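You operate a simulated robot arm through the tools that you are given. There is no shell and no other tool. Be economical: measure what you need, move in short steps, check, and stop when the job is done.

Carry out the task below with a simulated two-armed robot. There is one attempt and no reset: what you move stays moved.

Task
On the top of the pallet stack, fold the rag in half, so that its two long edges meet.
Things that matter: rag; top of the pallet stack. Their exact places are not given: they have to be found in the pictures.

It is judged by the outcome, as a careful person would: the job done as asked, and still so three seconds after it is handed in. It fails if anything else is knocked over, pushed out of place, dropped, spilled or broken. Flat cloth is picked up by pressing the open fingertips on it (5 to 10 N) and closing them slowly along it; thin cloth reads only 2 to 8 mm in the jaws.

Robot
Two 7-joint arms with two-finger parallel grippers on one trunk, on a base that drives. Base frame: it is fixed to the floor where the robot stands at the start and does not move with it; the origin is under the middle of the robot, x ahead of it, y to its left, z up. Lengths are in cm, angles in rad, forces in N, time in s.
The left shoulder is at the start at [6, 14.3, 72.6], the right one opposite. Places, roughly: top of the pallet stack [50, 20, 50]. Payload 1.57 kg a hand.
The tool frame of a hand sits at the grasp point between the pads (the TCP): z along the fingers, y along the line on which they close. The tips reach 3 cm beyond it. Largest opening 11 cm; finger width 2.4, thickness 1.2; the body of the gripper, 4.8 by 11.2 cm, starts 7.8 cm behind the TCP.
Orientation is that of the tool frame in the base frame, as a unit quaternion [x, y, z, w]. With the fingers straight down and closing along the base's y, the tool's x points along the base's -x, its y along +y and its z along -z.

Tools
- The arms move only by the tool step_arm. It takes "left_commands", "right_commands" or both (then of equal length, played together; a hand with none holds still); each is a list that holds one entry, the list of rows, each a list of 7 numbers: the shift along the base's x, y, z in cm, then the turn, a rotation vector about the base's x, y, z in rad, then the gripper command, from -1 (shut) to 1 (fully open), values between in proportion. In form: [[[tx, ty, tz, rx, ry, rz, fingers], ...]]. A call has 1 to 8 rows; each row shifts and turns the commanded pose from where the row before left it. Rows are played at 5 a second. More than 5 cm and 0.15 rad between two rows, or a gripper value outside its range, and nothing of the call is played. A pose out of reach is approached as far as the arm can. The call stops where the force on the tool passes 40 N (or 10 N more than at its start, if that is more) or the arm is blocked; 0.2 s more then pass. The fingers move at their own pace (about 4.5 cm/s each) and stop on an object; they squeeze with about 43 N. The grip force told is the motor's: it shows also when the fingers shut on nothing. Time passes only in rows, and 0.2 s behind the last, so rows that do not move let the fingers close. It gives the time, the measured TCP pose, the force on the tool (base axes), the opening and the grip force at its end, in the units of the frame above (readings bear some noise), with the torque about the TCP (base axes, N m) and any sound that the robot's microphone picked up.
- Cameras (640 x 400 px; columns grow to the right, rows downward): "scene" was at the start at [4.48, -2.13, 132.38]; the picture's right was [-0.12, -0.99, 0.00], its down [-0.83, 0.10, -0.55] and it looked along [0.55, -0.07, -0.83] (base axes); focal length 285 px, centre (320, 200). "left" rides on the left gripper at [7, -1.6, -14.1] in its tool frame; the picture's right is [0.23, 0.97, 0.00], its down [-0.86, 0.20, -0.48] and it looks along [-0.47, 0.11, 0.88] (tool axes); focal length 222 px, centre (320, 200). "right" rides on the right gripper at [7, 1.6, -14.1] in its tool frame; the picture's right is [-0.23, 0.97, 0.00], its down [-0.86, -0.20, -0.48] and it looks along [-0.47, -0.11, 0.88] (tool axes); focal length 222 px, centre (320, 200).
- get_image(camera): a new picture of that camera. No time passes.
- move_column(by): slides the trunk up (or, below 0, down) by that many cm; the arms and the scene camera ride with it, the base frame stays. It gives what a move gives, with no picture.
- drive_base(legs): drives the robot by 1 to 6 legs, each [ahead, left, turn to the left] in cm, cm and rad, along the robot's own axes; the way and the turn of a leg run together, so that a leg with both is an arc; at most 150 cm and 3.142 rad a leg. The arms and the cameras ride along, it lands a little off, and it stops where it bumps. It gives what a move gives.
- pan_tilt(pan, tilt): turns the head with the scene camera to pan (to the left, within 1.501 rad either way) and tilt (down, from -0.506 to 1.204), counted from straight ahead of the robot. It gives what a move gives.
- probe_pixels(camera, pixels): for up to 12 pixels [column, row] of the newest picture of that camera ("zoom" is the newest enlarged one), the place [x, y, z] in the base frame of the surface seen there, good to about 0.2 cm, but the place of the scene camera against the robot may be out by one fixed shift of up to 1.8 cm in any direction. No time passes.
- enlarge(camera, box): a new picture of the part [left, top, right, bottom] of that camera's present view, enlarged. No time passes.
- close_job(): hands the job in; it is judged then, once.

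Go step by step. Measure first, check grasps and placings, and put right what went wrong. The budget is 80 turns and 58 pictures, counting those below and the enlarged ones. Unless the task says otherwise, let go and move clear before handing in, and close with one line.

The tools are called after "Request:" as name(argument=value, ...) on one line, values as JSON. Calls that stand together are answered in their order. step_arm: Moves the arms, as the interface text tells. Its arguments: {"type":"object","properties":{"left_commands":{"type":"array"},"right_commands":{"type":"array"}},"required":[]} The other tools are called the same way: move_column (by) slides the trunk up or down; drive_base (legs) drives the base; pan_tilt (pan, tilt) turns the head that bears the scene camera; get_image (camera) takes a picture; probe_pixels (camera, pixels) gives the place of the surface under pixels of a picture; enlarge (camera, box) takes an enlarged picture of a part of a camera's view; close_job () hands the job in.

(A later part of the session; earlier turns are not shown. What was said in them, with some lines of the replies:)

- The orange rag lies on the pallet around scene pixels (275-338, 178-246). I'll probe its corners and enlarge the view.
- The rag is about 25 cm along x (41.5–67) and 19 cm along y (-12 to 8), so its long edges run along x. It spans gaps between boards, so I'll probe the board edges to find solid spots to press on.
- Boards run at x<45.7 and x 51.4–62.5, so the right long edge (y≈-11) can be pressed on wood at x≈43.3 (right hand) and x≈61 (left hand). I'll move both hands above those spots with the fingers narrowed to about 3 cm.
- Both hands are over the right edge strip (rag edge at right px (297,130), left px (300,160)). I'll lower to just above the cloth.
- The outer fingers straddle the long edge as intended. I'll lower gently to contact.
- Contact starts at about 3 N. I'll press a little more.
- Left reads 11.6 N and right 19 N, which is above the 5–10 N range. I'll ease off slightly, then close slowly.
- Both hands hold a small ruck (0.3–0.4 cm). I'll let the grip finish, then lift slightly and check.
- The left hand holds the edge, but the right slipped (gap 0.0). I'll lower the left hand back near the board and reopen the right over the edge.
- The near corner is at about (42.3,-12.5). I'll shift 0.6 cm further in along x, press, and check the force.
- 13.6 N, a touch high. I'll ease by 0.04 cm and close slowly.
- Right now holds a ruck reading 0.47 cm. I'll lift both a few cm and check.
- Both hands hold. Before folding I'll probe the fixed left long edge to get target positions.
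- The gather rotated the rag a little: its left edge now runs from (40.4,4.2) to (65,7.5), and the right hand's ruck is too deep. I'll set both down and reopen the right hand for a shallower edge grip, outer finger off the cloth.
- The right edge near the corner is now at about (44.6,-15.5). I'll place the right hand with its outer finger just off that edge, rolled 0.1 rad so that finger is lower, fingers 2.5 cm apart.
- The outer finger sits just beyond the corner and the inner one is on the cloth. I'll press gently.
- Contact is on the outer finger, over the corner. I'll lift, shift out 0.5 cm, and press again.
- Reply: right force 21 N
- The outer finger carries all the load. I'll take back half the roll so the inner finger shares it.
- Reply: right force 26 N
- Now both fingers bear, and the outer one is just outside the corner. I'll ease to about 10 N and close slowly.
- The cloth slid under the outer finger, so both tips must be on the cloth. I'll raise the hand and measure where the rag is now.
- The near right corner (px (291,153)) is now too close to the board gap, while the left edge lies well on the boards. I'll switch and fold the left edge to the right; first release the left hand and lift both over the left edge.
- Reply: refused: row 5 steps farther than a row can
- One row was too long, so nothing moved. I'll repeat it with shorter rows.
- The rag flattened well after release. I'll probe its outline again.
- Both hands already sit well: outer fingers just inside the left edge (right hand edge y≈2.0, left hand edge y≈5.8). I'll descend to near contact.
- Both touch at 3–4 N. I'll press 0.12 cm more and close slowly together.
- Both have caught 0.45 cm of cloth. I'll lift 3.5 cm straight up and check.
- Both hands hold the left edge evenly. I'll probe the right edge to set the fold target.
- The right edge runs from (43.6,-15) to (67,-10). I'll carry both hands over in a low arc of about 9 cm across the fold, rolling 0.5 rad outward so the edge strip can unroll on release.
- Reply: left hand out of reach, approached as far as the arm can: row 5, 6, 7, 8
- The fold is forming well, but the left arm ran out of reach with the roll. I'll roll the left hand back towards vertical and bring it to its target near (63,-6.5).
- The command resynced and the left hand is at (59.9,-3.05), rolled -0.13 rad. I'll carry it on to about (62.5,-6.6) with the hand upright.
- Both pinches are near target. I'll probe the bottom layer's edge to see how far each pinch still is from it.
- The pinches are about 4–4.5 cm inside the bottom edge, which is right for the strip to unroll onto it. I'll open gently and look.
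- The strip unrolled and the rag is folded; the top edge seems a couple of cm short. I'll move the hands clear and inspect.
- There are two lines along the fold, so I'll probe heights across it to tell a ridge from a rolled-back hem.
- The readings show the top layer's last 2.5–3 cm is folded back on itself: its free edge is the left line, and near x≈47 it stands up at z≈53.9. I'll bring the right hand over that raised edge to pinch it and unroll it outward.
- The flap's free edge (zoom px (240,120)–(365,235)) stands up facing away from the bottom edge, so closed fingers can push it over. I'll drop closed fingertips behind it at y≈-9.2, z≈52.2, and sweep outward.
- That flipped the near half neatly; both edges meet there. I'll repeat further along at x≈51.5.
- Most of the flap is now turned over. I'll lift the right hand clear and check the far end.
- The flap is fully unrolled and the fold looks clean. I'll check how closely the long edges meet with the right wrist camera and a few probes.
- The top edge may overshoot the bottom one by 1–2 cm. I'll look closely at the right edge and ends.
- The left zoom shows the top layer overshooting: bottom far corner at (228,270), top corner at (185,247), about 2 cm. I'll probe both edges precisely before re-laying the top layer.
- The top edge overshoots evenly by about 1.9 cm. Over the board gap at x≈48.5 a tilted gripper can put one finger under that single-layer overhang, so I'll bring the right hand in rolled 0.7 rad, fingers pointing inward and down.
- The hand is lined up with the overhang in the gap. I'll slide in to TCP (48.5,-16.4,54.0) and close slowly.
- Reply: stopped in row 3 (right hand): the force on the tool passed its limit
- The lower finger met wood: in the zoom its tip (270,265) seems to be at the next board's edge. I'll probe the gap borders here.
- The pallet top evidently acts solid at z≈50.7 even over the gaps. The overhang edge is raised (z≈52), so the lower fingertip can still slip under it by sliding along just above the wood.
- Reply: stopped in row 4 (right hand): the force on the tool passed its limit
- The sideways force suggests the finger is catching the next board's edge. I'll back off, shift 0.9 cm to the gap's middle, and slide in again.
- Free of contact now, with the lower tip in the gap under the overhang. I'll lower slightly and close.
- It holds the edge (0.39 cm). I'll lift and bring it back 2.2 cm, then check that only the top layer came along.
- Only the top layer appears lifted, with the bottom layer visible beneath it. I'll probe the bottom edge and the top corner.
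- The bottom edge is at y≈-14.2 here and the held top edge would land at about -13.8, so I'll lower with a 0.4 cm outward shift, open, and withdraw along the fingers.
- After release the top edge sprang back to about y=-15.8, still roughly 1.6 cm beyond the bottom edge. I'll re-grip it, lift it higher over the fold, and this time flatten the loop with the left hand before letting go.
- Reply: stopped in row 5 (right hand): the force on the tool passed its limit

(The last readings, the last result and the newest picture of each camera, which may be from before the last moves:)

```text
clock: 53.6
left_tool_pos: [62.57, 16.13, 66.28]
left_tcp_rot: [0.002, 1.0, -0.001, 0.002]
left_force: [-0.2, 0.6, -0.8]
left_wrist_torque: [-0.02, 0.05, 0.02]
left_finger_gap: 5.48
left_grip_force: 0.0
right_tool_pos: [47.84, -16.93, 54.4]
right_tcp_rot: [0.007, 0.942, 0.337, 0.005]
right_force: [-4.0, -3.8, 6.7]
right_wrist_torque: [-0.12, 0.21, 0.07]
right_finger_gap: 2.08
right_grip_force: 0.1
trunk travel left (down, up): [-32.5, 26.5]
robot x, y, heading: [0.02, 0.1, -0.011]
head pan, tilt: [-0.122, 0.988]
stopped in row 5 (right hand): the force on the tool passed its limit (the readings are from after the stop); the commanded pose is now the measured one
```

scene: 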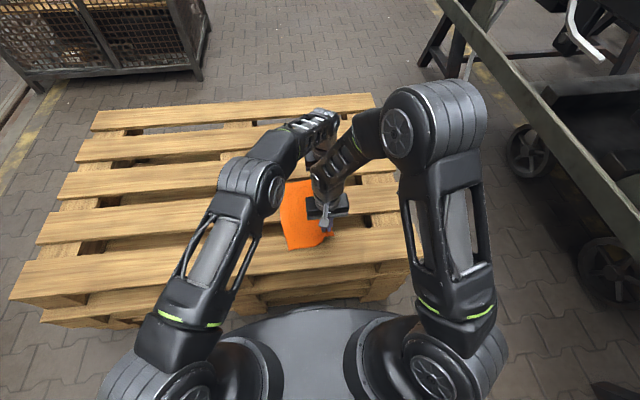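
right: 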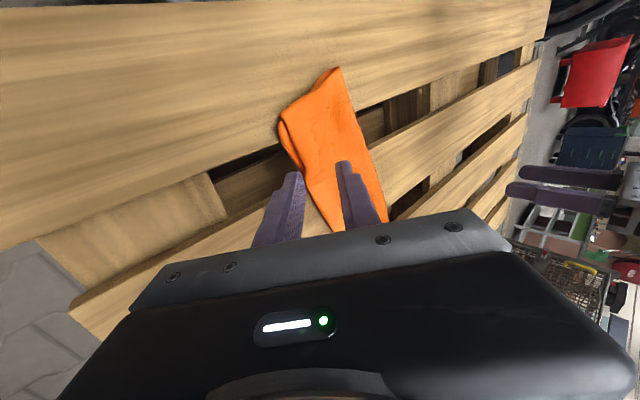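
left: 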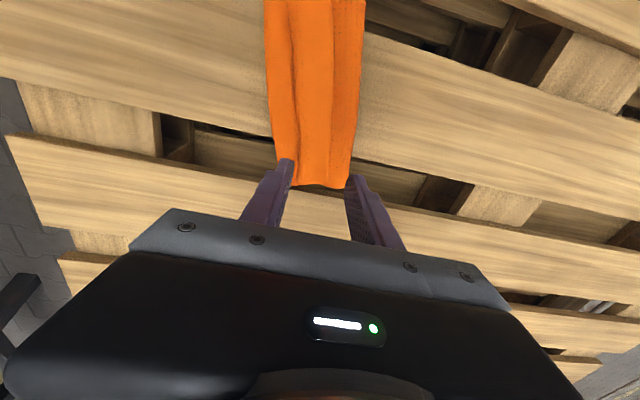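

The deck stops the finger at z≈50.65, so I'll use the middle, x≈54.5, where the edge is higher (z≈51.9), and roll back 0.15 rad so the lower fingertip is thinner under it.

Request:
step_arm(right_commands=[[[0, -2, 2, 0, 0, 0, -0.6], [3.3, 0, 0, -0.15, 0, 0, -0.6], [3.3, 0, 0, 0, 0, 0, -0.6], [0, 0, -1.8, 0, 0, 0, -0.6], [0, 1.2, 0, 0, 0, 0, -0.6], [0, 1.2, 0, 0, 0, 0, -0.6], [0, 1.0, 0, 0, 0, 0, -0.6], [0, 1.0, 0, 0, 0, 0, -0.6]]])

Request:
enlarge(camera="right", box=[200, 40, 440, 240])

```text
clock: 55.4
left_tool_pos: [62.57, 16.13, 66.3]
left_tcp_rot: [0.001, 1.0, -0.002, 0.001]
left_force: [0.5, -0.7, -0.6]
left_wrist_torque: [0.0, 0.0, 0.05]
left_finger_gap: 5.51
left_grip_force: 0.1
right_tool_pos: [54.62, -14.63, 54.62]
right_tcp_rot: [0.005, 0.964, 0.264, 0.007]
right_force: [-0.2, 0.6, -0.4]
right_wrist_torque: [-0.04, 0.02, 0.03]
right_finger_gap: 2.19
right_grip_force: 0.1
trunk travel left (down, up): [-32.5, 26.5]
robot x, y, heading: [-0.27, -0.48, -0.009]
head pan, tilt: [-0.122, 0.988]
```

```text
2.00 times, centred on (320, 140) of right
```

zoom: 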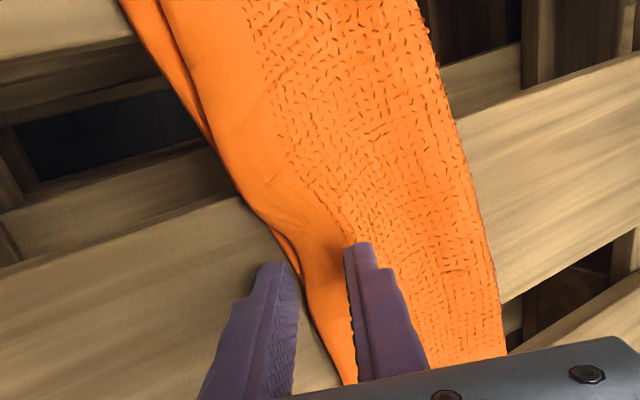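

This view shows two edges at the near end, (120,0) and (165,0), nearly together, so the near half already matches well. I'll probe both.

Request:
probe_pixels(camera="zoom", pixels=[[128, 8], [150, 8], [172, 8], [200, 8], [160, 70], [185, 70], [205, 125], [225, 150], [265, 225], [290, 250], [292, 262], [320, 330]])

```text
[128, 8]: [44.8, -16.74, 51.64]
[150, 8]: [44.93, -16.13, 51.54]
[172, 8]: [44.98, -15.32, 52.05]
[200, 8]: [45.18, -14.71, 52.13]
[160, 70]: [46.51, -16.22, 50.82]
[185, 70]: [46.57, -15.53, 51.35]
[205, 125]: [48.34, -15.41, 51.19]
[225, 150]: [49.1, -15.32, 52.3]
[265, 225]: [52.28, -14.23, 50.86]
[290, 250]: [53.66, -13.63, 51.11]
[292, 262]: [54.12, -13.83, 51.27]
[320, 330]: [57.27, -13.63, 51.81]
```

The near half now matches within about 1 cm; only the far end overshoots (about 1.9 cm at x≈66). I'll back out, go to x≈61, slip under the top edge there, and pinch it.

Request:
step_arm(right_commands=[[[0, -2, 0, 0, 0, 0, -0.6], [2.2, -1.5, 0.3, 0, 0, 0, -0.6], [4.5, 0, 0, 0, 0, 0, -0.6], [0, 1.6, -0.3, 0, 0, 0, -0.6], [0, 1.5, 0, 0, 0, 0, -0.6], [0, 1.2, 0, 0, 0, 0, -0.6], [0, 0.9, 0, 0, 0, 0, -0.6], [0, 0, 0, 0, 0, 0, -0.7]]])

Request:
step_arm(right_commands=[[[0, 0, 0, 0, 0, 0, -0.85], [0, 0, 0, 0, 0, 0, -1], [0, 0, 0, 0, 0, 0, -1], [0, 0, 0.4, 0, 0, 0, -1]]])

```text
clock: 57.2
left_tool_pos: [62.58, 16.31, 66.23]
left_tcp_rot: [0.001, 1.0, -0.001, 0.003]
left_force: [-0.2, -0.5, 0.4]
left_wrist_torque: [0.0, -0.02, 0.0]
left_finger_gap: 5.52
left_grip_force: 0.1
right_tool_pos: [61.08, -12.68, 54.62]
right_tcp_rot: [0.006, 0.965, 0.263, 0.006]
right_force: [-0.1, -0.3, -0.6]
right_wrist_torque: [0.01, -0.02, 0.0]
right_finger_gap: 1.63
right_grip_force: 0.1
trunk travel left (down, up): [-32.5, 26.5]
robot x, y, heading: [0.21, 0.35, -0.004]
head pan, tilt: [-0.122, 0.988]
```

```text
clock: 58.2
left_tool_pos: [62.6, 16.22, 66.17]
left_tcp_rot: [0.001, 1.0, -0.001, 0.001]
left_force: [0.1, 0.6, -0.7]
left_wrist_torque: [0.04, 0.0, -0.03]
left_finger_gap: 5.51
left_grip_force: 0.1
right_tool_pos: [61.21, -12.67, 55.02]
right_tcp_rot: [0.005, 0.964, 0.264, 0.006]
right_force: [-0.6, -0.5, 0.4]
right_wrist_torque: [-0.01, 0.02, -0.03]
right_finger_gap: 0.0
right_grip_force: 21.9
trunk travel left (down, up): [-32.5, 26.5]
robot x, y, heading: [-0.0, -0.3, -0.002]
head pan, tilt: [-0.122, 0.988]
```

Nothing was caught (gap 0.0). I'll take a look to see where the edge is relative to the fingers.

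Request:
step_arm(right_commands=[[[0, -2, 1.5, 0, 0, 0, -0.6], [0, -2, 1.5, 0, 0, 0, -0.6]]])

Request:
get_image(camera="right")

```text
clock: 58.8
left_tool_pos: [62.49, 16.36, 66.4]
left_tcp_rot: [0.0, 1.0, -0.002, 0.002]
left_force: [-0.4, -0.2, 0.3]
left_wrist_torque: [0.0, 0.02, 0.01]
left_finger_gap: 5.5
left_grip_force: 0.1
right_tool_pos: [61.3, -16.77, 57.94]
right_tcp_rot: [0.006, 0.964, 0.264, 0.006]
right_force: [0.6, -0.1, 0.5]
right_wrist_torque: [-0.02, 0.01, -0.03]
right_finger_gap: 2.17
right_grip_force: 0.1
trunk travel left (down, up): [-32.5, 26.5]
robot x, y, heading: [0.41, 0.02, -0.006]
head pan, tilt: [-0.122, 0.988]
```

```text
2 pictures are left
```

right: 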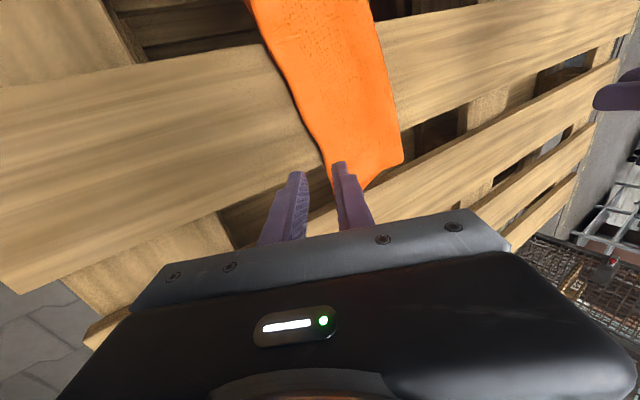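

Request:
probe_pixels(camera="right", pixels=[[275, 45], [290, 85], [303, 115], [316, 137], [326, 160], [333, 177], [402, 158], [385, 174], [370, 184], [390, 100], [330, 110], [350, 150]])

```text
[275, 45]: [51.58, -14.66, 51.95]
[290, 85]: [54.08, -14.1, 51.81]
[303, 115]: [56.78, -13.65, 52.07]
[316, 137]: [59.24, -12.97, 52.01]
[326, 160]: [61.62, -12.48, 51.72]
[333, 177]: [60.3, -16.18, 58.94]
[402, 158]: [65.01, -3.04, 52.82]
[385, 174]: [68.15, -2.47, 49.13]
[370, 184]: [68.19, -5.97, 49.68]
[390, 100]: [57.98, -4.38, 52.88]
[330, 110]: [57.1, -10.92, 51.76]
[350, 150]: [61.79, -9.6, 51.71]
```

The edge at x≈58 is higher (z≈52.05) than at 61. I'll try there, 0.1 cm lower than before.

Request:
step_arm(right_commands=[[[-3.3, -0.5, 0, 0, 0, 0, -0.6], [0, 0, -2, 0, 0, 0, -0.6], [0, 0, -1.42, 0, 0, 0, -0.6], [0, 1.3, 0, 0, 0, 0, -0.6], [0, 1.3, 0, 0, 0, 0, -0.6], [0, 1.3, 0, 0, 0, 0, -0.6], [0, 0, 0, 0, 0, 0, -0.7], [0, 0, 0, 0, 0, 0, -0.8]]])

Request:
step_arm(right_commands=[[[0, 0, 0, 0, 0, 0, -0.9], [0, 0, 0, 0, 0, 0, -1], [0, 0, 0, 0, 0, 0, -1]]])

```text
clock: 60.6
left_tool_pos: [62.62, 16.23, 66.26]
left_tcp_rot: [0.0, 1.0, -0.001, 0.001]
left_force: [0.0, 0.2, 0.0]
left_wrist_torque: [-0.03, 0.0, -0.01]
left_finger_gap: 5.49
left_grip_force: 0.0
right_tool_pos: [58.06, -13.48, 54.72]
right_tcp_rot: [0.006, 0.965, 0.264, 0.007]
right_force: [-0.3, -0.3, 0.7]
right_wrist_torque: [-0.02, 0.0, -0.02]
right_finger_gap: 1.1
right_grip_force: 0.0
trunk travel left (down, up): [-32.5, 26.5]
robot x, y, heading: [0.31, -0.07, -0.005]
head pan, tilt: [-0.122, 0.988]
```

```text
clock: 61.4
left_tool_pos: [62.52, 16.26, 66.36]
left_tcp_rot: [0.002, 1.0, -0.001, 0.002]
left_force: [-0.6, -0.1, -0.3]
left_wrist_torque: [0.02, -0.01, 0.03]
left_finger_gap: 5.53
left_grip_force: 0.1
right_tool_pos: [57.98, -13.4, 54.61]
right_tcp_rot: [0.006, 0.964, 0.264, 0.006]
right_force: [0.5, 0.0, 0.4]
right_wrist_torque: [0.03, 0.03, 0.03]
right_finger_gap: 0.25
right_grip_force: 23.8
trunk travel left (down, up): [-32.5, 26.5]
robot x, y, heading: [0.2, 0.14, -0.003]
head pan, tilt: [-0.122, 0.988]
```

Reading 0.25 cm: a single layer is held. I'll lift it, bring it back about 1.3 cm, lay it down, open, and withdraw along the fingers.

Request:
step_arm(right_commands=[[[0, 0.2, 1, 0, 0, 0, -1], [-0.1, 0.7, 0.8, 0, 0, 0, -1], [-0.2, 0.7, 0.2, 0, 0, 0, -1], [0, 0.1, 0, 0, 0, 0, -1], [0, -0.2, -0.8, 0, 0, 0, -1], [0, -0.2, -0.9, 0, 0, 0, -1], [0, 0, -0.2, 0, 0, 0, -1], [0, 0, 0, 0, 0, 0, -0.75]]])

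Request:
step_arm(right_commands=[[[0, 0, 0, 0, 0, 0, -0.6], [0, -1.0, 0.7, 0, 0, 0, -0.6], [0, -1.5, 2, 0, 0, 0, -0.6], [0, -2, 3, 0, 0, 0, -0.6], [-2, -3, 3, -0.13, 0, 0, -0.6], [-2, -4, 0, -0.13, 0, 0, -0.6], [0, -2, 0, -0.13, 0, 0, -0.6]]])

Request:
enlarge(camera="scene", box=[285, 170, 360, 250])

```text
clock: 63.2
left_tool_pos: [62.56, 16.29, 66.31]
left_tcp_rot: [0.001, 1.0, -0.001, 0.001]
left_force: [-0.8, 1.1, -0.5]
left_wrist_torque: [0.05, 0.05, 0.02]
left_finger_gap: 5.51
left_grip_force: 0.0
right_tool_pos: [57.56, -11.82, 54.72]
right_tcp_rot: [0.005, 0.965, 0.263, 0.006]
right_force: [-0.4, 0.6, 1.1]
right_wrist_torque: [0.0, 0.0, -0.02]
right_finger_gap: 1.36
right_grip_force: 0.0
trunk travel left (down, up): [-32.5, 26.5]
robot x, y, heading: [0.23, -0.12, -0.005]
head pan, tilt: [-0.122, 0.988]
```

```text
clock: 64.8
left_tool_pos: [62.61, 16.31, 66.34]
left_tcp_rot: [0.0, 1.0, 0.001, 0.002]
left_force: [-0.6, 0.3, -0.2]
left_wrist_torque: [0.03, -0.01, 0.02]
left_finger_gap: 5.5
left_grip_force: 0.0
right_tool_pos: [53.62, -25.54, 63.42]
right_tcp_rot: [0.005, 0.997, 0.072, 0.007]
right_force: [0.6, 0.2, 0.1]
right_wrist_torque: [-0.06, 0.03, -0.03]
right_finger_gap: 2.19
right_grip_force: 0.0
trunk travel left (down, up): [-32.5, 26.5]
robot x, y, heading: [0.33, 0.03, -0.003]
head pan, tilt: [-0.122, 0.988]
```

```text
5.00 times, centred on (322, 210) of scene
```

zoom: 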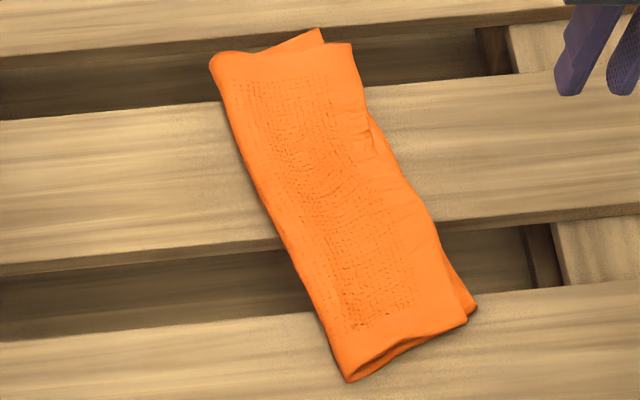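

The long edges now meet closely along most of the length; only the far corner overshoots a bit (zoom (352,43) vs (323,32)). I'll measure it.

Request:
probe_pixels(camera="zoom", pixels=[[349, 47], [320, 33], [318, 40], [356, 75], [364, 100], [376, 125], [384, 140], [400, 178], [432, 220], [455, 270], [465, 318], [474, 306]])

```text
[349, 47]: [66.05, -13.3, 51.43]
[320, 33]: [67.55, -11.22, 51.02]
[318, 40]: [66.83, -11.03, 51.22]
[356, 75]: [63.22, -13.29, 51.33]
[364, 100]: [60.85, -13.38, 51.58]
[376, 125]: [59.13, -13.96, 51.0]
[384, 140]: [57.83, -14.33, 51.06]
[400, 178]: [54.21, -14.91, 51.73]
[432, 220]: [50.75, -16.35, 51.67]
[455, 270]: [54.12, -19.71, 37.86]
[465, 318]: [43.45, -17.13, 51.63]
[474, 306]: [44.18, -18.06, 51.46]
```

The long edges meet within about 1 cm along most of the length, with one corner about 1.75 cm out. The rag lies still and both hands are clear of it, so I'm handing it in.

Request:
close_job()

```text
The job is handed in.
```

I folded the rag in half lengthwise on top of the pallet stack and handed the job in. Its long edges meet within about 1 cm along most of their length, but the top layer sticks out about 1.75 cm at the far corner.
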